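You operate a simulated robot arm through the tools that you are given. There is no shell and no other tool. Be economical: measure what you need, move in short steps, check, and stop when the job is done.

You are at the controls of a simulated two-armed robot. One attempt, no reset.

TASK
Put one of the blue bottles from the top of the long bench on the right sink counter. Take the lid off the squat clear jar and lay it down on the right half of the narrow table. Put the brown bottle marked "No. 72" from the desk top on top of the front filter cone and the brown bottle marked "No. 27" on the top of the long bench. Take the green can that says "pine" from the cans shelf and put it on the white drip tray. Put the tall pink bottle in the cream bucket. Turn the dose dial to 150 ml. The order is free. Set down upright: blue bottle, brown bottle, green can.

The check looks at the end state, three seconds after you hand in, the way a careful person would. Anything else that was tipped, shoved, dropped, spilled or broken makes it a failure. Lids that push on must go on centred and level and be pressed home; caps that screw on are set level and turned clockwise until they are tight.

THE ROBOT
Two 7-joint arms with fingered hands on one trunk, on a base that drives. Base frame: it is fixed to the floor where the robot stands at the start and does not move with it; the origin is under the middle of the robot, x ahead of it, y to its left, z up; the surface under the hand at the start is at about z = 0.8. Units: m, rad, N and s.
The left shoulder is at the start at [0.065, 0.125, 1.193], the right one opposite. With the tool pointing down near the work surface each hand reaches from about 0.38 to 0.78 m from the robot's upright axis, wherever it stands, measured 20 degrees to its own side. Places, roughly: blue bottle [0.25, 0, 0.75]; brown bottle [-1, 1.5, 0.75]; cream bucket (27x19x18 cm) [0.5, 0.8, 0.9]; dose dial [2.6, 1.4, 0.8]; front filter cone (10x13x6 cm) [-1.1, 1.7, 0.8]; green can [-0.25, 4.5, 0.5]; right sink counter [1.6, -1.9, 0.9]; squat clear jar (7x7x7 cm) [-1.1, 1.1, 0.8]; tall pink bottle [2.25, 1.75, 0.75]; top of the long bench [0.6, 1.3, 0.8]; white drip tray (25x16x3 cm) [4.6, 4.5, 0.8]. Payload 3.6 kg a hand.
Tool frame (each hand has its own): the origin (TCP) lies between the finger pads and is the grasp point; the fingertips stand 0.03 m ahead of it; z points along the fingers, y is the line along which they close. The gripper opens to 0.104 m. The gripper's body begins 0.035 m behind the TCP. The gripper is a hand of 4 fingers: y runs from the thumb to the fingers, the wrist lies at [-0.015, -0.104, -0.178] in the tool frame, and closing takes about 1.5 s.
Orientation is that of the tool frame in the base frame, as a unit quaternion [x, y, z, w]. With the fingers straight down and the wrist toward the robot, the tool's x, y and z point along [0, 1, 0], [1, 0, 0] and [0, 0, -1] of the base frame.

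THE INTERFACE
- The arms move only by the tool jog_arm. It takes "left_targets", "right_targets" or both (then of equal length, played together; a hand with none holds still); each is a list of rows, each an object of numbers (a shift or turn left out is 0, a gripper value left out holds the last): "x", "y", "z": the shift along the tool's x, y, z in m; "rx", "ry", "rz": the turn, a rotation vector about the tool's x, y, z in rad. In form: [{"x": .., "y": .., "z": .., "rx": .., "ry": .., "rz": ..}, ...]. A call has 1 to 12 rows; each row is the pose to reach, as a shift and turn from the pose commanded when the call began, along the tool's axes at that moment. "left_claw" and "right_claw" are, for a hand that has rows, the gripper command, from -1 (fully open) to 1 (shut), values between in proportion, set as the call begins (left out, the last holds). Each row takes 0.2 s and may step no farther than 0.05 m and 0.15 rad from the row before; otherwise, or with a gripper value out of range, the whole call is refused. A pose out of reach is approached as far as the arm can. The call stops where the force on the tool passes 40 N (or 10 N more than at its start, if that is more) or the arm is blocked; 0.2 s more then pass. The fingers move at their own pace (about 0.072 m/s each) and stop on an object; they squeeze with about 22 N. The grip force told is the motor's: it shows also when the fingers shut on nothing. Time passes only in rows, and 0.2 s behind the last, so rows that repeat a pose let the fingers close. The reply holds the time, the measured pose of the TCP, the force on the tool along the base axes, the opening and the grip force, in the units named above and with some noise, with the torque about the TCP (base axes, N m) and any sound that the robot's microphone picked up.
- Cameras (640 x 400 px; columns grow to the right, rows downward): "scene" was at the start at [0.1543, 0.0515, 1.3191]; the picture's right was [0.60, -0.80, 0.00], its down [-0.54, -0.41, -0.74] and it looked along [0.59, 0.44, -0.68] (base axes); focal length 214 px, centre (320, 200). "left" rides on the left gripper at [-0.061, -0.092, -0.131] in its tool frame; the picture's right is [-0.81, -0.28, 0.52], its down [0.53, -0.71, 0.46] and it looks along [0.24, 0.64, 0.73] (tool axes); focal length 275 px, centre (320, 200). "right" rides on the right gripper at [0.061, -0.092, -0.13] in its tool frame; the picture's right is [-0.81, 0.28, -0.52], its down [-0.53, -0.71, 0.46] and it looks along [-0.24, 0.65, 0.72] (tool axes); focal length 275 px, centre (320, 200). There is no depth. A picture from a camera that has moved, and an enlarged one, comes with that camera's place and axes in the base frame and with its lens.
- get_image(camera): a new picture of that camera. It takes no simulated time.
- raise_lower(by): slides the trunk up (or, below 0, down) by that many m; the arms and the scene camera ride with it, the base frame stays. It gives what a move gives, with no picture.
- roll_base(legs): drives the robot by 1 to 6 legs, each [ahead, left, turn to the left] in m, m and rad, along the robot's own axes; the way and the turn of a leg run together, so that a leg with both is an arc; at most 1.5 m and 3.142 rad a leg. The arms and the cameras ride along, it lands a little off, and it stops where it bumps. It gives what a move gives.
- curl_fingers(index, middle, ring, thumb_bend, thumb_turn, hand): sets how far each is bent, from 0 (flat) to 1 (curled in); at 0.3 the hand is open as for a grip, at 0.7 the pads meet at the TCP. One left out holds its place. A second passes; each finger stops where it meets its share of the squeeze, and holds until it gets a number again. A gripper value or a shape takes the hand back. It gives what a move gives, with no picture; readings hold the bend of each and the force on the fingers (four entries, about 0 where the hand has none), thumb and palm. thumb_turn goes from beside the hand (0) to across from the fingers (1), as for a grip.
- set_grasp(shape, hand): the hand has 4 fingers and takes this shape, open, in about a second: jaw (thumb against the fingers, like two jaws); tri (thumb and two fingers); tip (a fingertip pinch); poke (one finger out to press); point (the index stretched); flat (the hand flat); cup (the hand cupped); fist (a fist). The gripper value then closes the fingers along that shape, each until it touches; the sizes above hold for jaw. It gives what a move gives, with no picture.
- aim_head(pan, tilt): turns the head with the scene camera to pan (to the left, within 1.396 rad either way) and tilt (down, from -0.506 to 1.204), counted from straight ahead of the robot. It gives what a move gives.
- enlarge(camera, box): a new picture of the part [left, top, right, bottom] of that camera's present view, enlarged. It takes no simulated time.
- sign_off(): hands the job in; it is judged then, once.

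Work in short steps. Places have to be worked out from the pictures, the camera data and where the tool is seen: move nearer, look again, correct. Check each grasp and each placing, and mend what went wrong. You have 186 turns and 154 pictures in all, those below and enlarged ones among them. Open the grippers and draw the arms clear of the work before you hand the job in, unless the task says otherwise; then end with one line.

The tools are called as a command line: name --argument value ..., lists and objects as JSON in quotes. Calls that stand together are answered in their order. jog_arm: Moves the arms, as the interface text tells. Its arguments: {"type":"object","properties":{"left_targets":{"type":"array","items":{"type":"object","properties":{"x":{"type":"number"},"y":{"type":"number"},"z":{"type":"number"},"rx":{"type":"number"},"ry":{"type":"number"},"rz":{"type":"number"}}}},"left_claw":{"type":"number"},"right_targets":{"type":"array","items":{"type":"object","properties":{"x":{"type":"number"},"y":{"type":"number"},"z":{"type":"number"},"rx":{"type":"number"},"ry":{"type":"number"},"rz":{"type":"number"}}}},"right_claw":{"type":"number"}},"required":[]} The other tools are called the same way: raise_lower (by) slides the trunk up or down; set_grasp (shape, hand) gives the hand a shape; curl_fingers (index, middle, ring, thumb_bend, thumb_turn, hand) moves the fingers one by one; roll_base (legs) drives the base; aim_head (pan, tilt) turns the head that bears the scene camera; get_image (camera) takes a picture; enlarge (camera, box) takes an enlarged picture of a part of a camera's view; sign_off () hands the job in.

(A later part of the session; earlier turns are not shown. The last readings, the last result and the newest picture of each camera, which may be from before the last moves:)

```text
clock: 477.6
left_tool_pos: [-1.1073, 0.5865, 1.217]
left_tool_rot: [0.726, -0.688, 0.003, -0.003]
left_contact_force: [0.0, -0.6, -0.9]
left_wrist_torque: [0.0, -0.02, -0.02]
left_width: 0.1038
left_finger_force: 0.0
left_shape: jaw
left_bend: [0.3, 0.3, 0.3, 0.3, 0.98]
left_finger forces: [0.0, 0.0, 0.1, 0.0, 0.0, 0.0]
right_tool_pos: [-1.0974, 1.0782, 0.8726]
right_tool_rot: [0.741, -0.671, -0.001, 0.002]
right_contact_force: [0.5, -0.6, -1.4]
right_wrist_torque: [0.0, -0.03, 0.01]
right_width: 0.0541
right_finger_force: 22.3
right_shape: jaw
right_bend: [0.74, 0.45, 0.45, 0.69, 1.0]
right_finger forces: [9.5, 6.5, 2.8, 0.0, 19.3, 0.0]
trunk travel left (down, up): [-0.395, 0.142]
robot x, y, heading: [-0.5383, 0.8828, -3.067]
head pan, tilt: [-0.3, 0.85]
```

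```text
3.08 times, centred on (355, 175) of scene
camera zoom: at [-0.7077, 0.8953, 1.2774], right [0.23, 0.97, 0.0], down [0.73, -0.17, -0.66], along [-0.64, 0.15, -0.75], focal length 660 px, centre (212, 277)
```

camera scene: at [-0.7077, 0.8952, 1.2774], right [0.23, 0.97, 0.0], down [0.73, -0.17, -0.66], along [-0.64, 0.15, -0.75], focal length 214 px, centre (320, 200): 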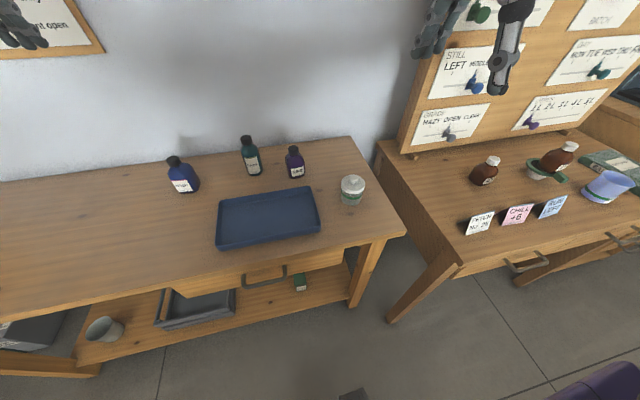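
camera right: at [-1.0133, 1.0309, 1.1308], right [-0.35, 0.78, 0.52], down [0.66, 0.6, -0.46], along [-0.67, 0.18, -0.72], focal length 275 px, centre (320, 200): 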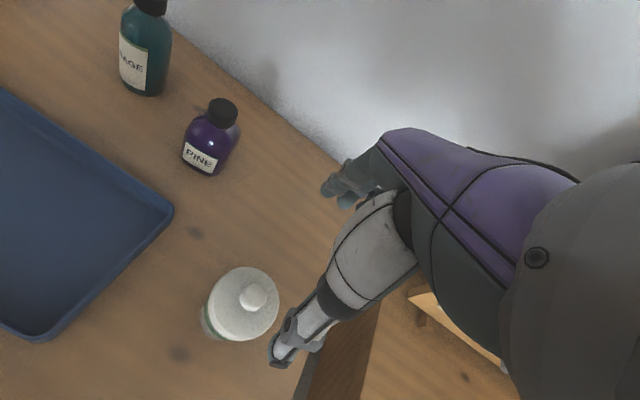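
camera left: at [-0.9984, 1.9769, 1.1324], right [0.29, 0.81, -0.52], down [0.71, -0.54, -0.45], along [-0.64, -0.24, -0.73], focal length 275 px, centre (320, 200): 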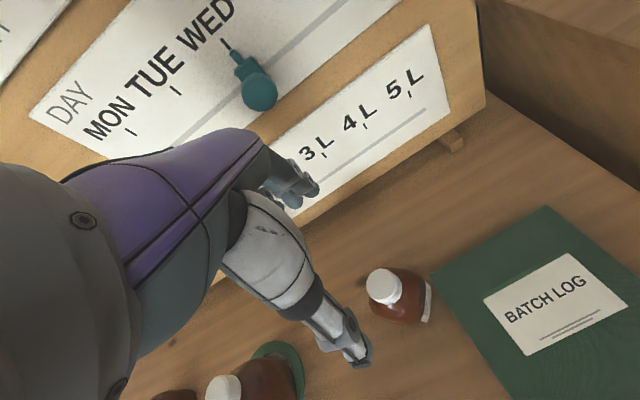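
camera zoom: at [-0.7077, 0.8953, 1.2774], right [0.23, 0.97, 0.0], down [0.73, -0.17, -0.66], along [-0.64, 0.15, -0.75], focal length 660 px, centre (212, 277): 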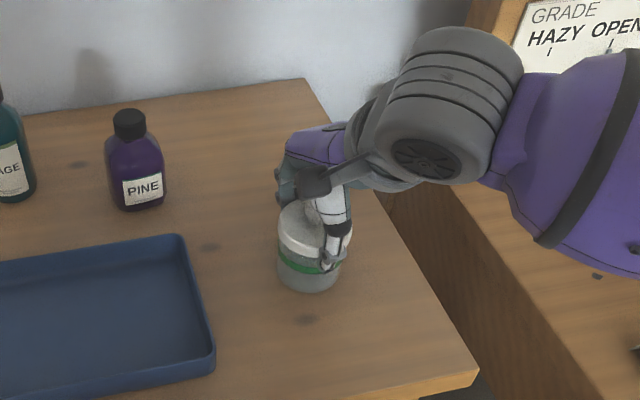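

The thumb reaches past the lid to the jar's band. I'll open, raise 13 mm so that only the lid's rim is held, and close again.

jog_arm --right_targets '[{"z": 0}, {"z": 0}, {"z": 0}, {"z": 0}, {"z": -0.006}, {"z": -0.013}]' --right_claw -0.7

jog_arm --right_targets '[{"z": 0}, {"z": 0}, {"z": 0}, {"z": 0}, {"z": 0}, {"z": 0}, {"z": 0}, {"z": 0}]' --right_claw 1

jog_arm --right_targets '[{"z": -0.006}, {"z": -0.012}, {"z": -0.02}]'

enlarge --camera "scene" --box '[290, 110, 420, 240]'

```text
clock: 479.1
left_tool_pos: [-1.1083, 0.5872, 1.2168]
left_tool_rot: [0.726, -0.688, 0.003, -0.003]
left_contact_force: [-0.4, 0.2, -0.6]
left_wrist_torque: [0.03, 0.0, -0.02]
left_width: 0.1036
left_finger_force: 0.1
left_shape: jaw
left_bend: [0.3, 0.3, 0.3, 0.3, 0.98]
left_finger forces: [0.1, 0.0, 0.0, 0.0, 0.1, 0.0]
right_tool_pos: [-1.0999, 1.0766, 0.8878]
right_tool_rot: [0.742, -0.671, -0.002, -0.001]
right_contact_force: [0.3, 0.1, -0.1]
right_wrist_torque: [-0.04, 0.0, -0.01]
right_width: 0.0881
right_finger_force: 0.1
right_shape: jaw
right_bend: [0.27, 0.33, 0.31, 0.44, 0.99]
right_finger forces: [0.0, 0.0, 0.0, 0.1, 0.1, 0.0]
trunk travel left (down, up): [-0.395, 0.142]
robot x, y, heading: [-0.5346, 0.8814, -3.078]
head pan, tilt: [-0.3, 0.85]
```

```text
clock: 480.9
left_tool_pos: [-1.1088, 0.5867, 1.2157]
left_tool_rot: [0.726, -0.688, 0.003, -0.003]
left_contact_force: [-1.1, 0.4, -0.1]
left_wrist_torque: [0.0, 0.0, -0.02]
left_width: 0.1036
left_finger_force: 0.2
left_shape: jaw
left_bend: [0.3, 0.3, 0.3, 0.3, 0.98]
left_finger forces: [0.0, 0.0, 0.0, 0.0, 0.1, 0.1]
right_tool_pos: [-1.0991, 1.0771, 0.8874]
right_tool_rot: [0.741, -0.672, -0.001, 0.002]
right_contact_force: [0.6, -0.2, -0.5]
right_wrist_torque: [0.02, -0.02, -0.01]
right_width: 0.0571
right_finger_force: 21.8
right_shape: jaw
right_bend: [0.74, 0.42, 0.44, 0.67, 1.0]
right_finger forces: [11.1, 6.1, 2.6, 0.1, 19.5, 0.1]
trunk travel left (down, up): [-0.395, 0.142]
robot x, y, heading: [-0.538, 0.8848, -3.076]
head pan, tilt: [-0.3, 0.85]
```

```text
clock: 481.6
left_tool_pos: [-1.1085, 0.5872, 1.217]
left_tool_rot: [0.726, -0.688, 0.003, -0.003]
left_contact_force: [0.1, 1.0, 0.8]
left_wrist_torque: [-0.03, 0.02, 0.05]
left_width: 0.1038
left_finger_force: 0.0
left_shape: jaw
left_bend: [0.3, 0.3, 0.3, 0.3, 0.98]
left_finger forces: [0.1, 0.0, 0.0, 0.1, 0.1, 0.0]
right_tool_pos: [-1.1, 1.0771, 0.9072]
right_tool_rot: [0.741, -0.671, -0.001, 0.001]
right_contact_force: [-0.3, 0.5, -1.7]
right_wrist_torque: [-0.01, 0.0, -0.01]
right_width: 0.0571
right_finger_force: 22.5
right_shape: jaw
right_bend: [0.74, 0.42, 0.44, 0.67, 1.0]
right_finger forces: [11.1, 6.2, 2.3, 0.0, 19.4, 0.1]
trunk travel left (down, up): [-0.395, 0.142]
robot x, y, heading: [-0.5338, 0.878, -3.073]
head pan, tilt: [-0.3, 0.85]
```

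```text
3.08 times, centred on (355, 175) of scene
camera zoom: at [-0.7077, 0.8953, 1.2774], right [0.23, 0.97, 0.0], down [0.73, -0.17, -0.66], along [-0.64, 0.15, -0.75], focal length 660 px, centre (212, 277)
```

zoom: 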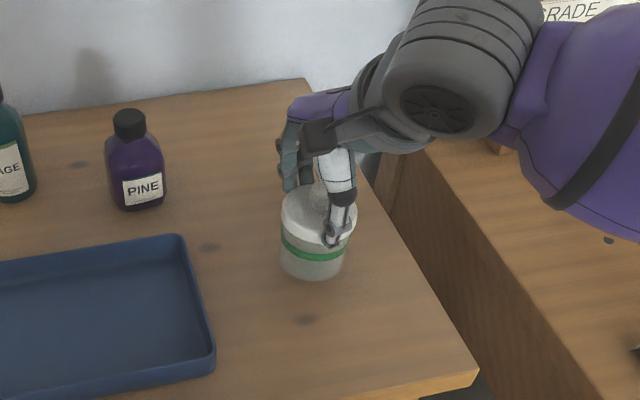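

The whole jar lifts, so the lid is pressed on and I must hold the jar with the other hand. First I'll set the jar back down, release, and raise the right hand.

jog_arm --right_targets '[{"z": 0.008}, {"z": 0.014}, {"z": 0.018}, {"z": 0.02}]'

jog_arm --right_targets '[{"z": 0}, {"z": 0}, {"z": 0}, {"z": 0}, {"z": 0}]' --right_claw -1

jog_arm --right_targets '[{"z": -0.03}, {"z": -0.07}, {"z": -0.12}, {"z": -0.17}, {"z": -0.22}, {"z": -0.27}, {"z": -0.32}]'

```text
clock: 482.6
left_tool_pos: [-1.1084, 0.5859, 1.2165]
left_tool_rot: [0.726, -0.688, 0.003, -0.003]
left_contact_force: [-0.4, -0.3, -0.8]
left_wrist_torque: [0.02, 0.02, 0.0]
left_width: 0.1036
left_finger_force: 0.0
left_shape: jaw
left_bend: [0.3, 0.3, 0.3, 0.3, 0.98]
left_finger forces: [0.0, 0.0, 0.1, 0.0, 0.1, 0.1]
right_tool_pos: [-1.1001, 1.0782, 0.8879]
right_tool_rot: [0.741, -0.671, -0.001, 0.003]
right_contact_force: [-0.7, -0.2, 1.4]
right_wrist_torque: [-0.04, 0.03, 0.06]
right_width: 0.0572
right_finger_force: 22.0
right_shape: jaw
right_bend: [0.74, 0.42, 0.44, 0.67, 1.0]
right_finger forces: [11.6, 6.2, 2.9, 0.1, 19.6, 0.1]
trunk travel left (down, up): [-0.395, 0.142]
robot x, y, heading: [-0.5388, 0.8844, -3.074]
head pan, tilt: [-0.3, 0.85]
```

```text
clock: 483.9
left_tool_pos: [-1.1078, 0.5865, 1.2167]
left_tool_rot: [0.726, -0.687, 0.003, -0.004]
left_contact_force: [-0.1, 0.0, -0.4]
left_wrist_torque: [0.01, -0.01, -0.05]
left_width: 0.1034
left_finger_force: 0.1
left_shape: jaw
left_bend: [0.3, 0.3, 0.3, 0.3, 0.98]
left_finger forces: [0.1, 0.0, 0.0, 0.0, 0.0, 0.0]
right_tool_pos: [-1.0991, 1.0786, 0.888]
right_tool_rot: [0.741, -0.672, -0.001, 0.001]
right_contact_force: [-0.1, 0.4, -0.5]
right_wrist_torque: [-0.04, 0.0, 0.01]
right_width: 0.1037
right_finger_force: 0.1
right_shape: jaw
right_bend: [0.3, 0.3, 0.3, 0.3, 0.98]
right_finger forces: [0.0, 0.0, 0.0, 0.0, 0.0, 0.0]
trunk travel left (down, up): [-0.395, 0.142]
robot x, y, heading: [-0.5313, 0.8826, -3.073]
head pan, tilt: [-0.3, 0.85]
```

```text
clock: 485.4
left_tool_pos: [-1.1079, 0.5857, 1.2162]
left_tool_rot: [0.726, -0.687, 0.003, -0.003]
left_contact_force: [-0.7, -0.8, -1.3]
left_wrist_torque: [0.02, 0.02, -0.01]
left_width: 0.1037
left_finger_force: 0.0
left_shape: jaw
left_bend: [0.3, 0.3, 0.3, 0.3, 0.98]
left_finger forces: [0.1, 0.1, 0.1, 0.0, 0.0, 0.0]
right_tool_pos: [-1.0992, 1.0746, 1.2066]
right_tool_rot: [0.741, -0.671, 0.0, 0.001]
right_contact_force: [-0.3, -0.6, 0.2]
right_wrist_torque: [-0.01, -0.01, -0.03]
right_width: 0.1038
right_finger_force: 0.1
right_shape: jaw
right_bend: [0.3, 0.3, 0.3, 0.3, 0.98]
right_finger forces: [0.0, 0.0, 0.0, 0.0, 0.0, 0.1]
trunk travel left (down, up): [-0.395, 0.142]
robot x, y, heading: [-0.5374, 0.881, -3.074]
head pan, tilt: [-0.3, 0.85]
```

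I'll swing the left hand to point rightward and 30° below level, left of the jar.

jog_arm --left_targets '[{"x": -0.036, "y": -0.003, "z": 0.017, "ry": -0.105}, {"x": -0.072, "y": -0.006, "z": 0.033, "ry": -0.21}, {"x": -0.108, "y": -0.009, "z": 0.05, "ry": -0.315}, {"x": -0.144, "y": -0.012, "z": 0.066, "ry": -0.42}, {"x": -0.18, "y": -0.015, "z": 0.083, "ry": -0.525}, {"x": -0.216, "y": -0.018, "z": 0.1, "ry": -0.63}, {"x": -0.252, "y": -0.021, "z": 0.116, "ry": -0.735}, {"x": -0.288, "y": -0.024, "z": 0.133, "ry": -0.84}, {"x": -0.324, "y": -0.027, "z": 0.15, "ry": -0.945}, {"x": -0.362, "y": -0.03, "z": 0.166, "ry": -1.047}]' --left_claw -0.5

get_image --camera "scene"

```text
clock: 487.6
left_tool_pos: [-1.0974, 0.9375, 1.0613]
left_tool_rot: [0.632, -0.593, -0.36, -0.345]
left_contact_force: [-0.6, -0.3, 0.5]
left_wrist_torque: [-0.02, 0.0, -0.04]
left_width: 0.0781
left_finger_force: 0.1
left_shape: jaw
left_bend: [0.27, 0.36, 0.33, 0.54, 0.99]
left_finger forces: [0.0, 0.0, 0.0, 0.1, 0.0, 0.0]
left hand out of reach, approached as far as the arm can: row 10
right_tool_pos: [-1.1002, 1.0759, 1.205]
right_tool_rot: [0.742, -0.671, 0.0, 0.001]
right_contact_force: [0.6, -0.8, 0.1]
right_wrist_torque: [0.02, -0.01, 0.01]
right_width: 0.1036
right_finger_force: 0.0
right_shape: jaw
right_bend: [0.3, 0.3, 0.3, 0.3, 0.98]
right_finger forces: [0.0, 0.1, 0.1, 0.0, 0.1, 0.0]
trunk travel left (down, up): [-0.395, 0.142]
robot x, y, heading: [-0.5371, 0.878, -3.073]
head pan, tilt: [-0.3, 0.85]
```

```text
8 pictures are left
camera scene: at [-0.708, 0.8949, 1.2774], right [0.23, 0.97, 0.0], down [0.73, -0.17, -0.66], along [-0.64, 0.15, -0.75], focal length 214 px, centre (320, 200)
```

scene: 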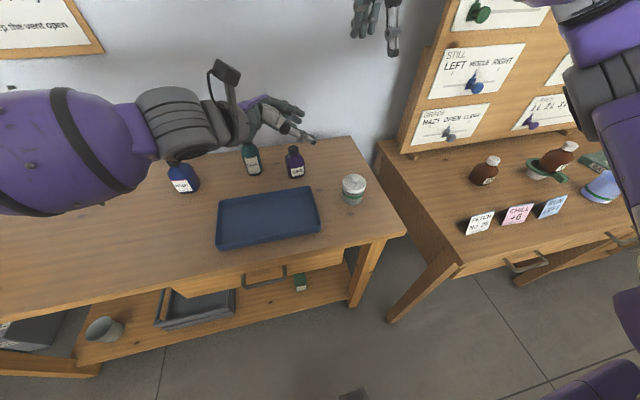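

Left is well oriented but near its reach limit. I'll shift the base 0.13 m right to bring it over the jar.

roll_base --legs '[[0, -0.13, 0]]'

enlarge --camera "scene" --box '[220, 90, 400, 250]'

```text
clock: 489.4
left_tool_pos: [-1.1048, 1.0685, 1.0612]
left_tool_rot: [0.629, -0.595, -0.359, -0.347]
left_contact_force: [-0.3, 0.1, -0.6]
left_wrist_torque: [0.0, 0.0, 0.05]
left_width: 0.0782
left_finger_force: 0.1
left_shape: jaw
left_bend: [0.27, 0.36, 0.33, 0.54, 0.99]
left_finger forces: [0.0, 0.1, 0.0, 0.1, 0.0, 0.0]
right_tool_pos: [-1.1067, 1.2072, 1.2051]
right_tool_rot: [0.74, -0.672, -0.001, 0.002]
right_contact_force: [0.6, -0.2, -0.5]
right_wrist_torque: [-0.07, -0.03, 0.03]
right_width: 0.1037
right_finger_force: 0.0
right_shape: jaw
right_bend: [0.3, 0.3, 0.3, 0.3, 0.98]
right_finger forces: [0.1, 0.0, 0.0, 0.0, 0.1, 0.1]
trunk travel left (down, up): [-0.395, 0.142]
robot x, y, heading: [-0.545, 1.0132, -3.075]
head pan, tilt: [-0.3, 0.85]
```

```text
2.50 times, centred on (310, 170) of scene
camera zoom: at [-0.716, 1.0252, 1.2774], right [0.23, 0.97, 0.0], down [0.73, -0.18, -0.66], along [-0.64, 0.15, -0.75], focal length 536 px, centre (345, 275)
```

zoom: 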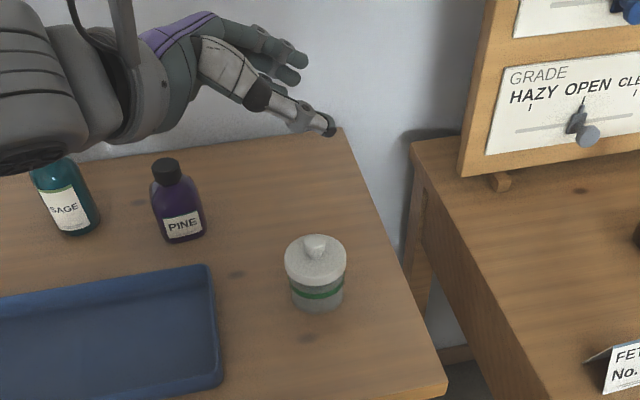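

The jar is at about (-1.097, 1.081). I'll lower the left hand straight down so that thumb and fingers straddle the jar's body from the left.

jog_arm --left_targets '[{"x": 0.035, "y": -0.006, "z": 0.02}, {"x": 0.07, "y": -0.006, "z": 0.04}, {"x": 0.105, "y": -0.006, "z": 0.061}, {"x": 0.14, "y": -0.006, "z": 0.081}, {"x": 0.16, "y": -0.006, "z": 0.0925}]'

jog_arm --left_targets '[{"x": 0.008, "z": 0.005}, {"x": 0.016, "z": 0.0095}, {"x": 0.024, "z": 0.014}, {"x": 0.03, "z": 0.0175}]'

enlarge --camera "scene" --box '[240, 120, 380, 250]'

```text
clock: 490.6
left_tool_pos: [-1.0842, 1.0391, 0.9132]
left_tool_rot: [0.63, -0.595, -0.359, -0.347]
left_contact_force: [-0.6, -0.3, -0.5]
left_wrist_torque: [0.01, 0.0, 0.0]
left_width: 0.078
left_finger_force: 0.0
left_shape: jaw
left_bend: [0.27, 0.36, 0.33, 0.54, 0.99]
left_finger forces: [0.1, 0.1, 0.0, 0.0, 0.0, 0.1]
left hand out of reach, approached as far as the arm can: row 2, 3, 4, 5
right_tool_pos: [-1.1074, 1.2057, 1.2061]
right_tool_rot: [0.74, -0.673, -0.001, 0.001]
right_contact_force: [0.0, 0.8, 0.2]
right_wrist_torque: [-0.01, 0.0, 0.03]
right_width: 0.1038
right_finger_force: 0.0
right_shape: jaw
right_bend: [0.3, 0.3, 0.3, 0.3, 0.98]
right_finger forces: [0.0, 0.0, 0.0, 0.1, 0.0, 0.0]
trunk travel left (down, up): [-0.395, 0.142]
robot x, y, heading: [-0.544, 1.0119, -3.075]
head pan, tilt: [-0.3, 0.85]
```

```text
clock: 491.6
left_tool_pos: [-1.0832, 1.0356, 0.9098]
left_tool_rot: [0.632, -0.595, -0.356, -0.346]
left_contact_force: [-0.1, -0.6, 0.3]
left_wrist_torque: [0.02, 0.0, 0.01]
left_width: 0.0784
left_finger_force: 0.0
left_shape: jaw
left_bend: [0.27, 0.36, 0.33, 0.54, 0.99]
left_finger forces: [0.0, 0.0, 0.0, 0.0, 0.0, 0.1]
left hand out of reach, approached as far as the arm can: row 1, 2, 3, 4
right_tool_pos: [-1.1093, 1.2066, 1.2058]
right_tool_rot: [0.74, -0.672, -0.002, 0.002]
right_contact_force: [-1.0, 0.4, -0.6]
right_wrist_torque: [0.03, 0.0, 0.04]
right_width: 0.1039
right_finger_force: 0.0
right_shape: jaw
right_bend: [0.3, 0.3, 0.3, 0.3, 0.98]
right_finger forces: [0.0, 0.1, 0.0, 0.1, 0.1, 0.1]
trunk travel left (down, up): [-0.395, 0.142]
robot x, y, heading: [-0.5457, 1.0079, -3.08]
head pan, tilt: [-0.3, 0.85]
```

```text
3.08 times, centred on (310, 185) of scene
camera zoom: at [-0.7159, 1.025, 1.2774], right [0.23, 0.97, 0.0], down [0.73, -0.18, -0.66], along [-0.64, 0.15, -0.75], focal length 660 px, centre (351, 246)
```

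zoom: 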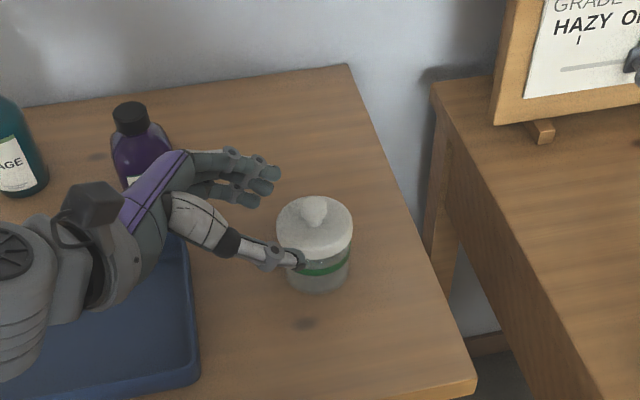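

Reach limit again, and the thumb is beside the jar. I'll back the hand off a little, lower the trunk 0.09 m, then slide it in horizontally.

jog_arm --left_targets '[{"z": -0.025}, {"z": -0.05}]' --left_claw -0.8

raise_lower --by -0.09

```text
clock: 492.2
left_tool_pos: [-1.0797, 0.9917, 0.9346]
left_tool_rot: [0.629, -0.596, -0.359, -0.347]
left_contact_force: [0.8, 0.4, 0.1]
left_wrist_torque: [-0.01, 0.01, 0.03]
left_width: 0.0936
left_finger_force: 0.1
left_shape: jaw
left_bend: [0.29, 0.32, 0.3, 0.35, 0.98]
left_finger forces: [0.0, 0.0, 0.0, 0.1, 0.0, 0.0]
right_tool_pos: [-1.1085, 1.2062, 1.2067]
right_tool_rot: [0.74, -0.672, -0.001, 0.001]
right_contact_force: [0.3, 0.8, 0.8]
right_wrist_torque: [-0.02, -0.01, -0.01]
right_width: 0.1036
right_finger_force: 0.1
right_shape: jaw
right_bend: [0.3, 0.3, 0.3, 0.3, 0.98]
right_finger forces: [0.0, 0.1, 0.1, 0.1, 0.0, 0.1]
trunk travel left (down, up): [-0.395, 0.142]
robot x, y, heading: [-0.5426, 1.0119, -3.08]
head pan, tilt: [-0.3, 0.85]
```

```text
clock: 493.5
left_tool_pos: [-1.0798, 0.9938, 0.848]
left_tool_rot: [0.627, -0.597, -0.362, -0.346]
left_contact_force: [1.4, 2.9, 23.4]
left_wrist_torque: [-0.56, 1.36, -0.14]
left_width: 0.0941
left_finger_force: 0.1
left_shape: jaw
left_bend: [0.29, 0.31, 0.3, 0.35, 0.98]
left_finger forces: [0.0, 0.0, 26.9, 0.1, 0.0, 0.0]
right_tool_pos: [-1.1061, 1.208, 1.1165]
right_tool_rot: [0.74, -0.672, -0.002, 0.002]
right_contact_force: [0.5, -0.6, -0.4]
right_wrist_torque: [-0.03, 0.05, -0.01]
right_width: 0.104
right_finger_force: 0.0
right_shape: jaw
right_bend: [0.3, 0.3, 0.3, 0.3, 0.98]
right_finger forces: [0.0, 0.0, 0.1, 0.0, 0.1, 0.0]
trunk travel left (down, up): [-0.305, 0.232]
robot x, y, heading: [-0.5458, 1.0111, -3.082]
head pan, tilt: [-0.3, 0.85]
```

The ring finger reached the table, so this row of fingers is too tall for the jar. I'll rise 1 cm and curl the index and ring fingers away, leaving a thumb-and-middle pinch.

jog_arm --left_targets '[{"x": -0.009, "z": -0.005}, {"x": -0.013, "z": -0.0075}]'

curl_fingers --hand "left" --index 1 --ring 1 --middle 0.3 --thumb_bend 0.3 --thumb_turn 1

enlarge --camera "scene" --box '[240, 120, 380, 250]'

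```text
clock: 494.1
left_tool_pos: [-1.0796, 0.9912, 0.8552]
left_tool_rot: [0.632, -0.593, -0.358, -0.348]
left_contact_force: [-0.4, 2.3, 2.3]
left_wrist_torque: [-0.02, 0.15, -0.12]
left_width: 0.0935
left_finger_force: 0.0
left_shape: jaw
left_bend: [0.29, 0.32, 0.3, 0.35, 0.98]
left_finger forces: [0.0, 0.0, 3.6, 0.0, 0.0, 0.0]
right_tool_pos: [-1.1076, 1.208, 1.1168]
right_tool_rot: [0.741, -0.672, -0.001, 0.0]
right_contact_force: [-0.8, 0.3, -0.6]
right_wrist_torque: [0.0, -0.04, -0.02]
right_width: 0.1038
right_finger_force: 0.1
right_shape: jaw
right_bend: [0.3, 0.3, 0.3, 0.3, 0.98]
right_finger forces: [0.0, 0.1, 0.1, 0.1, 0.0, 0.0]
trunk travel left (down, up): [-0.305, 0.232]
robot x, y, heading: [-0.544, 1.0131, -3.076]
head pan, tilt: [-0.3, 0.85]
```

```text
clock: 495.1
left_tool_pos: [-1.0813, 0.9915, 0.8584]
left_tool_rot: [0.63, -0.595, -0.359, -0.347]
left_contact_force: [0.0, 0.8, -0.3]
left_wrist_torque: [0.0, 0.04, -0.01]
left_width: 0.0655
left_finger_force: 0.0
left_shape: fingers
left_bend: [1.0, 0.3, 1.0, 0.3, 0.98]
left_finger forces: [0.0, 0.0, 0.0, 0.0, 0.0, 0.0]
right_tool_pos: [-1.108, 1.2065, 1.1155]
right_tool_rot: [0.74, -0.673, -0.002, 0.001]
right_contact_force: [-0.6, -0.1, 0.1]
right_wrist_torque: [-0.01, 0.05, -0.01]
right_width: 0.1038
right_finger_force: 0.2
right_shape: jaw
right_bend: [0.3, 0.3, 0.3, 0.3, 0.98]
right_finger forces: [0.0, 0.1, 0.1, 0.1, 0.0, 0.0]
trunk travel left (down, up): [-0.305, 0.232]
robot x, y, heading: [-0.545, 1.0109, -3.081]
head pan, tilt: [-0.3, 0.85]
```

```text
3.08 times, centred on (310, 185) of scene
camera zoom: at [-0.7362, 1.0237, 1.1885], right [0.23, 0.97, 0.0], down [0.73, -0.18, -0.66], along [-0.64, 0.15, -0.75], focal length 660 px, centre (351, 246)
```

zoom: 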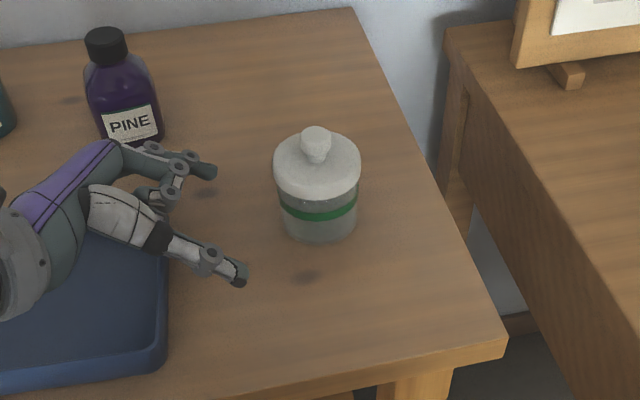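

Index and ring are tucked away and the pinch path is clear. I'll lower to z of about 0.838 and slide in around the jar's body.

jog_arm --left_targets '[{"x": 0.008, "y": 0.009, "z": 0.0054}, {"x": 0.0167, "y": 0.017, "z": 0.0108}, {"x": 0.007, "y": 0.016, "z": 0.0275}, {"x": -0.003, "y": 0.0147, "z": 0.044}, {"x": -0.0124, "y": 0.0136, "z": 0.0609}]'

```text
clock: 495.8
left_tool_pos: [-1.1001, 0.9987, 0.8503]
left_tool_rot: [0.624, -0.598, -0.369, -0.341]
left_contact_force: [5.8, -2.8, 21.0]
left_wrist_torque: [-0.68, 0.03, 0.17]
left_width: 0.0655
left_finger_force: 10.3
left_shape: fingers
left_bend: [1.0, 0.3, 1.0, 0.3, 0.98]
left_finger forces: [0.1, 0.0, 20.5, 0.0, 0.0, 0.0]
right_tool_pos: [-1.1066, 1.2058, 1.1159]
right_tool_rot: [0.741, -0.672, -0.001, 0.001]
right_contact_force: [0.2, -0.3, -0.8]
right_wrist_torque: [-0.02, 0.01, 0.02]
right_width: 0.1037
right_finger_force: 0.0
right_shape: jaw
right_bend: [0.3, 0.3, 0.3, 0.3, 0.98]
right_finger forces: [0.1, 0.1, 0.0, 0.0, 0.0, 0.1]
trunk travel left (down, up): [-0.305, 0.232]
robot x, y, heading: [-0.5429, 1.0122, -3.077]
head pan, tilt: [-0.3, 0.85]
stopped in row 3 (left hand): the force on the tool passed its limit at 43 N (the readings are from after the stop); the commanded pose is now the measured one
```

The curled ring still limits the height to about z 0.852. New plan: the right hand lifts the jar by its lid 24 mm, the left pinches the body below the lid in the air, then I separate them. First I'll raise the left slightly and bring the right hand back onto the lid.

jog_arm --left_targets '[{"x": -0.006, "z": -0.0035}, {"x": -0.006, "z": -0.0035}, {"x": -0.006, "z": -0.0035}, {"x": -0.006, "z": -0.0035}, {"x": -0.006, "z": -0.0035}, {"x": -0.006, "z": -0.0035}, {"x": -0.006, "z": -0.0035}, {"x": -0.006, "z": -0.0035}, {"x": -0.006, "z": -0.0035}]' --right_targets '[{"x": 0.043, "y": 0.002}, {"x": 0.086, "y": 0.004}, {"x": 0.1275, "y": 0.0053}, {"x": 0.1275, "y": 0.0053, "z": 0.045}, {"x": 0.1275, "y": 0.0053, "z": 0.09}, {"x": 0.1275, "y": 0.0053, "z": 0.135}, {"x": 0.1275, "y": 0.0053, "z": 0.175}, {"x": 0.1275, "y": 0.0053, "z": 0.21}, {"x": 0.1275, "y": 0.0053, "z": 0.228}]' --right_claw -1

enlarge --camera "scene" --box '[240, 100, 400, 250]'

```text
clock: 497.8
left_tool_pos: [-1.1006, 0.9969, 0.8529]
left_tool_rot: [0.627, -0.596, -0.366, -0.343]
left_contact_force: [2.2, 0.3, 4.3]
left_wrist_torque: [-0.16, -0.01, 0.09]
left_width: 0.0654
left_finger_force: 2.1
left_shape: fingers
left_bend: [1.0, 0.3, 1.0, 0.3, 0.98]
left_finger forces: [0.0, 0.1, 5.2, 0.0, 0.0, 0.1]
right_tool_pos: [-1.1006, 1.0798, 0.8875]
right_tool_rot: [0.74, -0.673, 0.0, 0.002]
right_contact_force: [-0.9, -0.3, 0.1]
right_wrist_torque: [-0.03, -0.02, 0.02]
right_width: 0.1036
right_finger_force: 0.1
right_shape: jaw
right_bend: [0.3, 0.3, 0.3, 0.3, 0.98]
right_finger forces: [0.0, 0.1, 0.1, 0.1, 0.1, 0.1]
trunk travel left (down, up): [-0.305, 0.232]
robot x, y, heading: [-0.5467, 1.013, -3.078]
head pan, tilt: [-0.3, 0.85]
```

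```text
2.67 times, centred on (320, 175) of scene
camera zoom: at [-0.7353, 1.0235, 1.1887], right [0.23, 0.97, 0.0], down [0.73, -0.18, -0.66], along [-0.64, 0.15, -0.75], focal length 572 px, centre (320, 267)
```

zoom: 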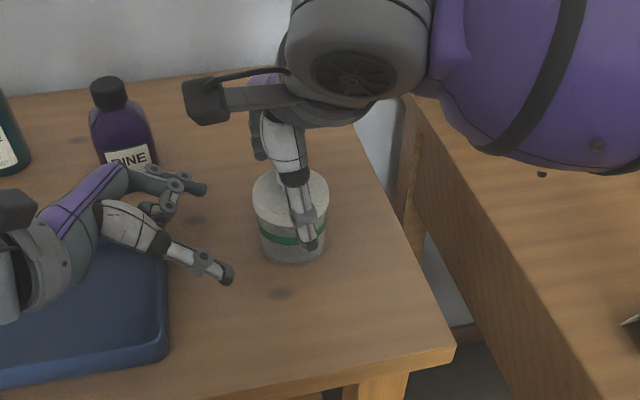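

Both hands are placed. I'll close the right hand on the lid's rim and lift 24 mm.

jog_arm --right_targets '[{"z": 0}, {"z": 0}, {"z": 0}, {"z": 0}, {"z": 0}, {"z": 0}, {"z": 0}, {"z": 0}]' --right_claw 1

jog_arm --right_targets '[{"z": -0.008}, {"z": -0.016}, {"z": -0.024}, {"z": -0.026}]'

```text
clock: 499.6
left_tool_pos: [-1.1002, 0.9967, 0.8531]
left_tool_rot: [0.627, -0.596, -0.367, -0.341]
left_contact_force: [2.7, -0.8, 4.5]
left_wrist_torque: [-0.14, 0.02, 0.04]
left_width: 0.066
left_finger_force: 2.2
left_shape: fingers
left_bend: [1.0, 0.3, 1.0, 0.3, 0.98]
left_finger forces: [0.0, 0.0, 4.3, 0.0, 0.1, 0.0]
right_tool_pos: [-1.099, 1.0811, 0.8865]
right_tool_rot: [0.741, -0.672, 0.0, 0.002]
right_contact_force: [1.0, -0.6, 1.8]
right_wrist_torque: [-0.04, 0.05, 0.03]
right_width: 0.0579
right_finger_force: 21.6
right_shape: jaw
right_bend: [0.74, 0.42, 0.44, 0.67, 1.0]
right_finger forces: [9.6, 7.2, 2.1, 0.0, 19.7, 0.0]
trunk travel left (down, up): [-0.305, 0.232]
robot x, y, heading: [-0.5448, 1.0122, -3.074]
head pan, tilt: [-0.3, 0.85]
```

```text
clock: 500.6
left_tool_pos: [-1.1011, 0.9965, 0.8531]
left_tool_rot: [0.627, -0.596, -0.367, -0.342]
left_contact_force: [2.5, 0.0, 5.2]
left_wrist_torque: [-0.17, 0.03, 0.05]
left_width: 0.0655
left_finger_force: 2.4
left_shape: fingers
left_bend: [1.0, 0.3, 1.0, 0.3, 0.98]
left_finger forces: [0.0, 0.0, 5.0, 0.0, 0.1, 0.1]
right_tool_pos: [-1.099, 1.0788, 0.9133]
right_tool_rot: [0.741, -0.671, -0.001, 0.002]
right_contact_force: [0.1, 0.5, -1.4]
right_wrist_torque: [-0.02, -0.01, -0.01]
right_width: 0.058
right_finger_force: 21.9
right_shape: jaw
right_bend: [0.74, 0.42, 0.44, 0.67, 1.0]
right_finger forces: [9.5, 7.1, 2.2, 0.0, 19.3, 0.0]
trunk travel left (down, up): [-0.305, 0.232]
robot x, y, heading: [-0.545, 1.0139, -3.076]
head pan, tilt: [-0.3, 0.85]
```

The jar hangs from the lid, 26 mm up. I'll slide the left pinch in just below the lid level.

jog_arm --left_targets '[{"x": -0.0121, "y": -0.002, "z": -0.0069}, {"x": -0.02, "y": -0.003, "z": 0.007}, {"x": -0.029, "y": -0.004, "z": 0.022}, {"x": -0.0376, "y": -0.0055, "z": 0.0377}]'

enlarge --camera "scene" --box '[250, 110, 390, 240]'

```text
clock: 501.6
left_tool_pos: [-1.0997, 1.047, 0.867]
left_tool_rot: [0.627, -0.596, -0.366, -0.342]
left_contact_force: [0.5, -0.2, 0.4]
left_wrist_torque: [-0.04, -0.01, 0.04]
left_width: 0.0655
left_finger_force: 0.2
left_shape: fingers
left_bend: [1.0, 0.3, 1.0, 0.3, 0.98]
left_finger forces: [0.1, 0.1, 0.1, 0.0, 0.0, 0.1]
right_tool_pos: [-1.1002, 1.079, 0.9121]
right_tool_rot: [0.741, -0.671, 0.0, 0.001]
right_contact_force: [0.5, -1.3, -1.5]
right_wrist_torque: [0.01, -0.01, -0.01]
right_width: 0.058
right_finger_force: 22.1
right_shape: jaw
right_bend: [0.74, 0.42, 0.44, 0.67, 1.0]
right_finger forces: [9.7, 7.2, 2.1, 0.1, 19.4, 0.0]
trunk travel left (down, up): [-0.305, 0.232]
robot x, y, heading: [-0.5444, 1.0128, -3.082]
head pan, tilt: [-0.3, 0.85]
```

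```text
3.08 times, centred on (320, 175) of scene
camera zoom: at [-0.7362, 1.0239, 1.1885], right [0.23, 0.97, 0.0], down [0.73, -0.18, -0.66], along [-0.64, 0.15, -0.75], focal length 660 px, centre (320, 277)
```

zoom: 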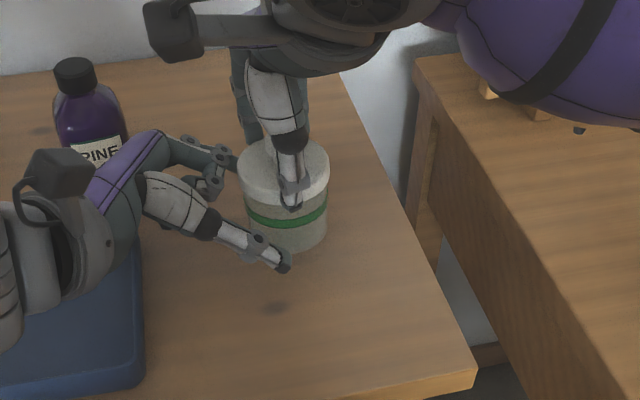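

The pinch straddles the jar's lower body without touching. I'll close the thumb and middle finger.

curl_fingers --hand "left" --middle 0.9 --thumb_bend 0.9

```text
clock: 502.6
left_tool_pos: [-1.1, 1.0467, 0.867]
left_tool_rot: [0.627, -0.596, -0.366, -0.343]
left_contact_force: [4.0, 0.1, 1.0]
left_wrist_torque: [-0.02, 0.02, -0.08]
left_width: 0.0539
left_finger_force: 8.3
left_shape: fingers
left_bend: [1.0, 0.57, 1.0, 0.55, 1.0]
left_finger forces: [0.0, 6.1, 0.0, 0.0, 10.6, 0.0]
right_tool_pos: [-1.1003, 1.0785, 0.9125]
right_tool_rot: [0.74, -0.673, -0.001, 0.002]
right_contact_force: [-4.3, 0.0, -1.6]
right_wrist_torque: [0.04, 0.18, -0.07]
right_width: 0.058
right_finger_force: 22.5
right_shape: jaw
right_bend: [0.74, 0.42, 0.44, 0.67, 0.99]
right_finger forces: [12.9, 8.4, 2.7, 0.1, 18.8, 0.0]
trunk travel left (down, up): [-0.305, 0.232]
robot x, y, heading: [-0.5468, 1.0113, -3.077]
head pan, tilt: [-0.3, 0.85]
```

The jar is pinched (6 N / 10.6 N). I'll pull the lid up slowly.

jog_arm --right_targets '[{"z": -0.004}, {"z": -0.008}, {"z": -0.012}]'

```text
clock: 503.4
left_tool_pos: [-1.1, 1.0463, 0.8669]
left_tool_rot: [0.628, -0.595, -0.366, -0.342]
left_contact_force: [-0.3, 0.9, -0.4]
left_wrist_torque: [-0.04, -0.05, 0.01]
left_width: 0.0525
left_finger_force: 8.0
left_shape: fingers
left_bend: [1.0, 0.56, 1.0, 0.58, 1.0]
left_finger forces: [0.0, 7.7, 0.1, 0.0, 8.1, 0.0]
right_tool_pos: [-1.1012, 1.0777, 0.9259]
right_tool_rot: [0.74, -0.672, -0.002, 0.001]
right_contact_force: [-0.3, 0.0, -0.3]
right_wrist_torque: [0.0, -0.02, 0.03]
right_width: 0.058
right_finger_force: 22.5
right_shape: jaw
right_bend: [0.74, 0.42, 0.44, 0.67, 0.99]
right_finger forces: [11.9, 7.7, 2.4, 0.1, 20.3, 0.0]
trunk travel left (down, up): [-0.305, 0.232]
robot x, y, heading: [-0.5401, 1.0092, -3.073]
head pan, tilt: [-0.3, 0.85]
heard: snap
```

A snap: the lid is off, and the left hand holds the jar. I'll raise the lid and carry it to the free back-right spot at about (-1.24, 1.09).

jog_arm --right_targets '[{"z": -0.03}, {"z": -0.06}, {"z": -0.09}, {"x": -0.009, "y": 0.045, "z": -0.09}, {"x": -0.018, "y": 0.09, "z": -0.09}, {"x": -0.025, "y": 0.137, "z": -0.09}, {"x": -0.025, "y": 0.137, "z": -0.05}, {"x": -0.025, "y": 0.137, "z": -0.01}, {"x": -0.025, "y": 0.137, "z": 0.02}, {"x": -0.025, "y": 0.137, "z": 0.045}]'

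enlarge --camera "scene" --box '[230, 80, 390, 230]'

```text
clock: 505.6
left_tool_pos: [-1.1002, 1.047, 0.8669]
left_tool_rot: [0.628, -0.595, -0.366, -0.343]
left_contact_force: [0.1, 0.5, -1.3]
left_wrist_torque: [-0.05, 0.0, 0.0]
left_width: 0.0529
left_finger_force: 7.8
left_shape: fingers
left_bend: [1.0, 0.56, 1.0, 0.58, 1.0]
left_finger forces: [0.0, 7.7, 0.1, 0.0, 8.1, 0.0]
right_tool_pos: [-1.2406, 1.0904, 0.8814]
right_tool_rot: [0.741, -0.672, -0.001, 0.001]
right_contact_force: [0.4, -0.4, -0.3]
right_wrist_torque: [-0.02, 0.0, -0.02]
right_width: 0.0578
right_finger_force: 22.2
right_shape: jaw
right_bend: [0.74, 0.42, 0.44, 0.67, 0.99]
right_finger forces: [11.6, 7.5, 2.3, 0.1, 19.9, 0.1]
trunk travel left (down, up): [-0.305, 0.232]
robot x, y, heading: [-0.5418, 1.0073, -3.078]
head pan, tilt: [-0.3, 0.85]
```

```text
2.67 times, centred on (310, 155) of scene
camera zoom: at [-0.7362, 1.0235, 1.1885], right [0.23, 0.97, 0.0], down [0.73, -0.18, -0.66], along [-0.64, 0.15, -0.75], focal length 572 px, centre (347, 320)
```

zoom: 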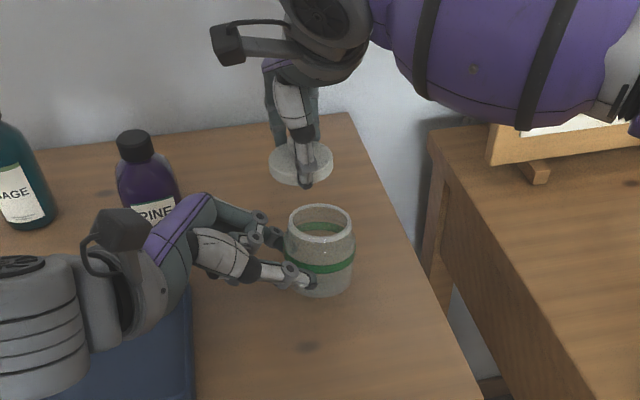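

The lid is off and the jar is open in the left hand. I'll creep the lid down onto the table.

jog_arm --right_targets '[{"z": 0.006}, {"z": 0.012}, {"z": 0.016}, {"z": 0.02}, {"z": 0.024}, {"z": 0.028}, {"z": 0.032}]'

```text
clock: 507.2
left_tool_pos: [-1.1003, 1.0462, 0.8674]
left_tool_rot: [0.627, -0.595, -0.367, -0.343]
left_contact_force: [0.3, 0.5, -0.6]
left_wrist_torque: [-0.03, 0.0, 0.01]
left_width: 0.0526
left_finger_force: 7.6
left_shape: fingers
left_bend: [1.0, 0.56, 1.0, 0.58, 1.0]
left_finger forces: [0.0, 7.6, 0.0, 0.0, 8.1, 0.1]
right_tool_pos: [-1.2405, 1.0899, 0.8494]
right_tool_rot: [0.74, -0.672, -0.001, 0.0]
right_contact_force: [0.4, 0.8, -0.6]
right_wrist_torque: [-0.01, -0.01, -0.01]
right_width: 0.0578
right_finger_force: 22.4
right_shape: jaw
right_bend: [0.74, 0.42, 0.44, 0.67, 0.99]
right_finger forces: [11.7, 7.4, 2.4, 0.1, 19.9, 0.0]
trunk travel left (down, up): [-0.305, 0.232]
robot x, y, heading: [-0.5487, 1.0119, -3.077]
head pan, tilt: [-0.3, 0.85]
```

jog_arm --right_targets '[{"z": 0.003}, {"z": 0.006}, {"z": 0.009}, {"z": 0.012}]'

```text
clock: 508.2
left_tool_pos: [-1.0992, 1.0463, 0.8672]
left_tool_rot: [0.627, -0.596, -0.366, -0.342]
left_contact_force: [0.2, -0.4, -1.3]
left_wrist_torque: [-0.02, -0.04, 0.01]
left_width: 0.0527
left_finger_force: 7.7
left_shape: fingers
left_bend: [1.0, 0.56, 1.0, 0.58, 1.0]
left_finger forces: [0.0, 7.6, 0.0, 0.1, 8.1, 0.1]
right_tool_pos: [-1.2402, 1.0899, 0.8371]
right_tool_rot: [0.741, -0.672, -0.001, 0.001]
right_contact_force: [0.0, 0.3, -0.1]
right_wrist_torque: [0.0, 0.0, 0.01]
right_width: 0.0576
right_finger_force: 22.2
right_shape: jaw
right_bend: [0.74, 0.42, 0.44, 0.67, 0.99]
right_finger forces: [11.6, 7.4, 2.4, 0.1, 19.8, 0.0]
trunk travel left (down, up): [-0.305, 0.232]
robot x, y, heading: [-0.5461, 1.0109, -3.077]
head pan, tilt: [-0.3, 0.85]
```

jog_arm --right_targets '[{"z": 0.003}, {"z": 0.006}, {"z": 0.009}, {"z": 0.012}, {"z": 0.015}]'

```text
clock: 509.5
left_tool_pos: [-1.0976, 1.048, 0.8665]
left_tool_rot: [0.628, -0.596, -0.367, -0.341]
left_contact_force: [0.2, -0.2, -0.9]
left_wrist_torque: [-0.07, -0.01, -0.02]
left_width: 0.0529
left_finger_force: 7.7
left_shape: fingers
left_bend: [1.0, 0.56, 1.0, 0.58, 1.0]
left_finger forces: [0.1, 7.6, 0.1, 0.0, 8.1, 0.0]
right_tool_pos: [-1.2444, 1.0885, 0.8324]
right_tool_rot: [0.74, -0.672, -0.003, 0.011]
right_contact_force: [7.6, 0.2, 15.1]
right_wrist_torque: [0.03, -0.12, 0.03]
right_width: 0.0569
right_finger_force: 21.4
right_shape: jaw
right_bend: [0.74, 0.43, 0.45, 0.67, 0.99]
right_finger forces: [12.2, 6.7, 1.2, 0.0, 23.5, 0.1]
trunk travel left (down, up): [-0.305, 0.232]
robot x, y, heading: [-0.5482, 1.0087, -3.079]
head pan, tilt: [-0.3, 0.85]
stopped in row 5 (right hand): the force on the tool passed its limit at 41 N (the readings are from after the stop); the commanded pose is now the measured one
```

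The lid touches the table. I'll release it and rise.

jog_arm --right_targets '[{"z": -0.002}, {"z": -0.002}]'

jog_arm --right_targets '[{"z": 0}, {"z": 0}, {"z": 0}, {"z": 0}, {"z": 0}, {"z": 0}]' --right_claw -0.7

jog_arm --right_targets '[{"z": -0.03}, {"z": -0.07}, {"z": -0.11}, {"z": -0.15}, {"z": -0.18}]'

```text
clock: 510.1
left_tool_pos: [-1.0989, 1.0481, 0.8665]
left_tool_rot: [0.627, -0.596, -0.367, -0.342]
left_contact_force: [0.6, -0.1, -1.3]
left_wrist_torque: [-0.03, -0.02, 0.0]
left_width: 0.0528
left_finger_force: 8.1
left_shape: fingers
left_bend: [1.0, 0.56, 1.0, 0.58, 1.0]
left_finger forces: [0.0, 7.6, 0.0, 0.1, 8.0, 0.0]
right_tool_pos: [-1.243, 1.0884, 0.8304]
right_tool_rot: [0.741, -0.671, -0.003, 0.009]
right_contact_force: [5.2, 1.2, 12.7]
right_wrist_torque: [-0.03, 0.06, 0.02]
right_width: 0.0568
right_finger_force: 21.7
right_shape: jaw
right_bend: [0.74, 0.43, 0.45, 0.67, 0.99]
right_finger forces: [13.2, 7.1, 1.2, 0.0, 22.1, 0.0]
trunk travel left (down, up): [-0.305, 0.232]
robot x, y, heading: [-0.5455, 1.0082, -3.071]
head pan, tilt: [-0.3, 0.85]
```

```text
clock: 511.5
left_tool_pos: [-1.099, 1.046, 0.8672]
left_tool_rot: [0.627, -0.596, -0.367, -0.342]
left_contact_force: [0.0, 0.8, -1.3]
left_wrist_torque: [-0.02, 0.0, 0.03]
left_width: 0.0528
left_finger_force: 7.9
left_shape: fingers
left_bend: [1.0, 0.56, 1.0, 0.58, 1.0]
left_finger forces: [0.1, 7.5, 0.0, 0.1, 8.1, 0.1]
right_tool_pos: [-1.2447, 1.089, 0.8309]
right_tool_rot: [0.74, -0.672, -0.004, 0.007]
right_contact_force: [-3.7, -0.8, 10.4]
right_wrist_torque: [0.0, -0.47, -0.03]
right_width: 0.0878
right_finger_force: 0.1
right_shape: jaw
right_bend: [0.27, 0.33, 0.31, 0.46, 0.99]
right_finger forces: [0.0, 0.1, 0.0, 0.0, 11.1, 0.0]
trunk travel left (down, up): [-0.305, 0.232]
robot x, y, heading: [-0.5486, 1.0106, -3.076]
head pan, tilt: [-0.3, 0.85]
```

```text
clock: 512.7
left_tool_pos: [-1.098, 1.0466, 0.8671]
left_tool_rot: [0.627, -0.596, -0.367, -0.343]
left_contact_force: [0.0, 0.2, -1.5]
left_wrist_torque: [-0.01, -0.05, 0.0]
left_width: 0.0527
left_finger_force: 7.5
left_shape: fingers
left_bend: [1.0, 0.56, 1.0, 0.58, 1.0]
left_finger forces: [0.0, 7.6, 0.0, 0.0, 8.1, 0.1]
right_tool_pos: [-1.2372, 1.0863, 1.0095]
right_tool_rot: [0.74, -0.672, -0.003, 0.007]
right_contact_force: [0.0, 0.3, 1.2]
right_wrist_torque: [0.0, 0.0, 0.0]
right_width: 0.0886
right_finger_force: 0.1
right_shape: jaw
right_bend: [0.27, 0.33, 0.31, 0.44, 0.99]
right_finger forces: [0.0, 0.0, 0.0, 0.0, 0.0, 0.1]
trunk travel left (down, up): [-0.305, 0.232]
robot x, y, heading: [-0.5429, 1.0111, -3.077]
head pan, tilt: [-0.3, 0.85]
```

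Now for the jar: the right hand comes back over it, grips its upper wall, the left lets go, and the right sets it down.

jog_arm --right_targets '[{"x": 0.007, "y": -0.045, "z": -0.01}, {"x": 0.014, "y": -0.09, "z": -0.01}, {"x": 0.021, "y": -0.136, "z": -0.01}, {"x": 0.021, "y": -0.136, "z": 0.03}, {"x": 0.021, "y": -0.136, "z": 0.065}, {"x": 0.021, "y": -0.136, "z": 0.09}, {"x": 0.021, "y": -0.136, "z": 0.102}]' --right_claw -1

jog_arm --right_targets '[{"z": 0}, {"z": 0}, {"z": 0}, {"z": 0}, {"z": 0}, {"z": 0}, {"z": 0}, {"z": 0}]' --right_claw 1

```text
clock: 514.3
left_tool_pos: [-1.0997, 1.0462, 0.8673]
left_tool_rot: [0.627, -0.596, -0.366, -0.342]
left_contact_force: [-0.2, -0.1, -1.3]
left_wrist_torque: [-0.05, -0.02, -0.01]
left_width: 0.0527
left_finger_force: 7.9
left_shape: fingers
left_bend: [1.0, 0.56, 1.0, 0.58, 1.0]
left_finger forces: [0.1, 7.6, 0.1, 0.0, 8.0, 0.0]
right_tool_pos: [-1.1043, 1.0824, 0.9073]
right_tool_rot: [0.74, -0.672, -0.003, 0.007]
right_contact_force: [0.6, 0.3, 0.4]
right_wrist_torque: [0.0, 0.01, 0.01]
right_width: 0.104
right_finger_force: 0.1
right_shape: jaw
right_bend: [0.3, 0.3, 0.3, 0.3, 0.98]
right_finger forces: [0.1, 0.1, 0.1, 0.0, 0.0, 0.1]
trunk travel left (down, up): [-0.305, 0.232]
robot x, y, heading: [-0.5408, 1.0076, -3.079]
head pan, tilt: [-0.3, 0.85]
```

```text
clock: 516.1
left_tool_pos: [-1.0999, 1.0464, 0.8666]
left_tool_rot: [0.628, -0.596, -0.365, -0.342]
left_contact_force: [-0.6, -0.4, -2.5]
left_wrist_torque: [-0.06, -0.01, 0.03]
left_width: 0.0524
left_finger_force: 8.0
left_shape: fingers
left_bend: [1.0, 0.56, 1.0, 0.58, 1.0]
left_finger forces: [0.0, 8.2, 0.0, 0.1, 7.5, 0.0]
right_tool_pos: [-1.1042, 1.0839, 0.9066]
right_tool_rot: [0.741, -0.672, -0.003, 0.008]
right_contact_force: [1.4, -0.2, 0.5]
right_wrist_torque: [-0.03, -0.05, -0.02]
right_width: 0.0405
right_finger_force: 21.6
right_shape: jaw
right_bend: [0.74, 0.47, 0.52, 0.73, 1.0]
right_finger forces: [10.2, 6.2, 0.2, 0.0, 17.1, 0.0]
trunk travel left (down, up): [-0.305, 0.232]
robot x, y, heading: [-0.5433, 1.0113, -3.077]
head pan, tilt: [-0.3, 0.85]
```

The right hand holds the jar's neck (17 N). I'll open the left pinch and back it away.

curl_fingers --hand "left" --middle 0.28 --thumb_bend 0.28

jog_arm --left_targets '[{"z": -0.03}, {"z": -0.06}, {"z": -0.09}, {"z": -0.13}, {"z": -0.17}]'

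```text
clock: 517.1
left_tool_pos: [-1.0998, 1.0459, 0.8666]
left_tool_rot: [0.627, -0.596, -0.367, -0.342]
left_contact_force: [0.7, -0.3, -0.4]
left_wrist_torque: [-0.03, 0.02, 0.0]
left_width: 0.0663
left_finger_force: 0.1
left_shape: fingers
left_bend: [1.0, 0.28, 1.0, 0.28, 0.97]
left_finger forces: [0.0, 0.0, 0.0, 0.0, 0.1, 0.0]
right_tool_pos: [-1.1047, 1.0841, 0.9068]
right_tool_rot: [0.74, -0.673, -0.004, 0.007]
right_contact_force: [-0.6, 0.8, 0.3]
right_wrist_torque: [0.04, 0.01, 0.03]
right_width: 0.0405
right_finger_force: 22.3
right_shape: jaw
right_bend: [0.74, 0.47, 0.52, 0.73, 1.0]
right_finger forces: [10.5, 6.2, 0.2, 0.0, 16.4, 0.0]
trunk travel left (down, up): [-0.305, 0.232]
robot x, y, heading: [-0.5426, 1.0111, -3.077]
head pan, tilt: [-0.3, 0.85]
```

```text
clock: 518.3
left_tool_pos: [-1.0883, 0.9001, 0.9527]
left_tool_rot: [0.628, -0.596, -0.366, -0.342]
left_contact_force: [-0.2, 0.9, 0.4]
left_wrist_torque: [0.03, 0.0, 0.02]
left_width: 0.0661
left_finger_force: 0.0
left_shape: fingers
left_bend: [1.0, 0.28, 1.0, 0.28, 0.97]
left_finger forces: [0.0, 0.0, 0.0, 0.1, 0.0, 0.1]
right_tool_pos: [-1.1043, 1.0821, 0.9071]
right_tool_rot: [0.739, -0.673, -0.004, 0.008]
right_contact_force: [0.2, 0.0, -0.6]
right_wrist_torque: [-0.03, -0.01, -0.03]
right_width: 0.0404
right_finger_force: 21.5
right_shape: jaw
right_bend: [0.74, 0.47, 0.52, 0.73, 1.0]
right_finger forces: [10.6, 6.1, 0.2, 0.1, 16.2, 0.1]
trunk travel left (down, up): [-0.305, 0.232]
robot x, y, heading: [-0.5429, 1.0102, -3.077]
head pan, tilt: [-0.3, 0.85]
```

I'll lower the jar to the table with the right hand.

jog_arm --right_targets '[{"z": 0.008}, {"z": 0.015}, {"z": 0.019}, {"z": 0.023}, {"z": 0.026}]'

```text
clock: 519.5
left_tool_pos: [-1.0882, 0.8989, 0.9527]
left_tool_rot: [0.627, -0.596, -0.367, -0.342]
left_contact_force: [0.2, 1.1, -0.6]
left_wrist_torque: [0.0, 0.01, 0.03]
left_width: 0.066
left_finger_force: 0.1
left_shape: fingers
left_bend: [1.0, 0.28, 1.0, 0.28, 0.97]
left_finger forces: [0.1, 0.1, 0.0, 0.0, 0.1, 0.1]
right_tool_pos: [-1.1058, 1.0795, 0.8829]
right_tool_rot: [0.741, -0.671, -0.004, 0.012]
right_contact_force: [2.3, -5.7, 18.6]
right_wrist_torque: [-0.09, 0.19, 0.13]
right_width: 0.0411
right_finger_force: 21.9
right_shape: jaw
right_bend: [0.74, 0.47, 0.53, 0.73, 1.0]
right_finger forces: [14.1, 8.5, 2.9, 0.0, 23.3, 0.1]
trunk travel left (down, up): [-0.305, 0.232]
robot x, y, heading: [-0.5416, 1.0141, -3.075]
head pan, tilt: [-0.3, 0.85]
```

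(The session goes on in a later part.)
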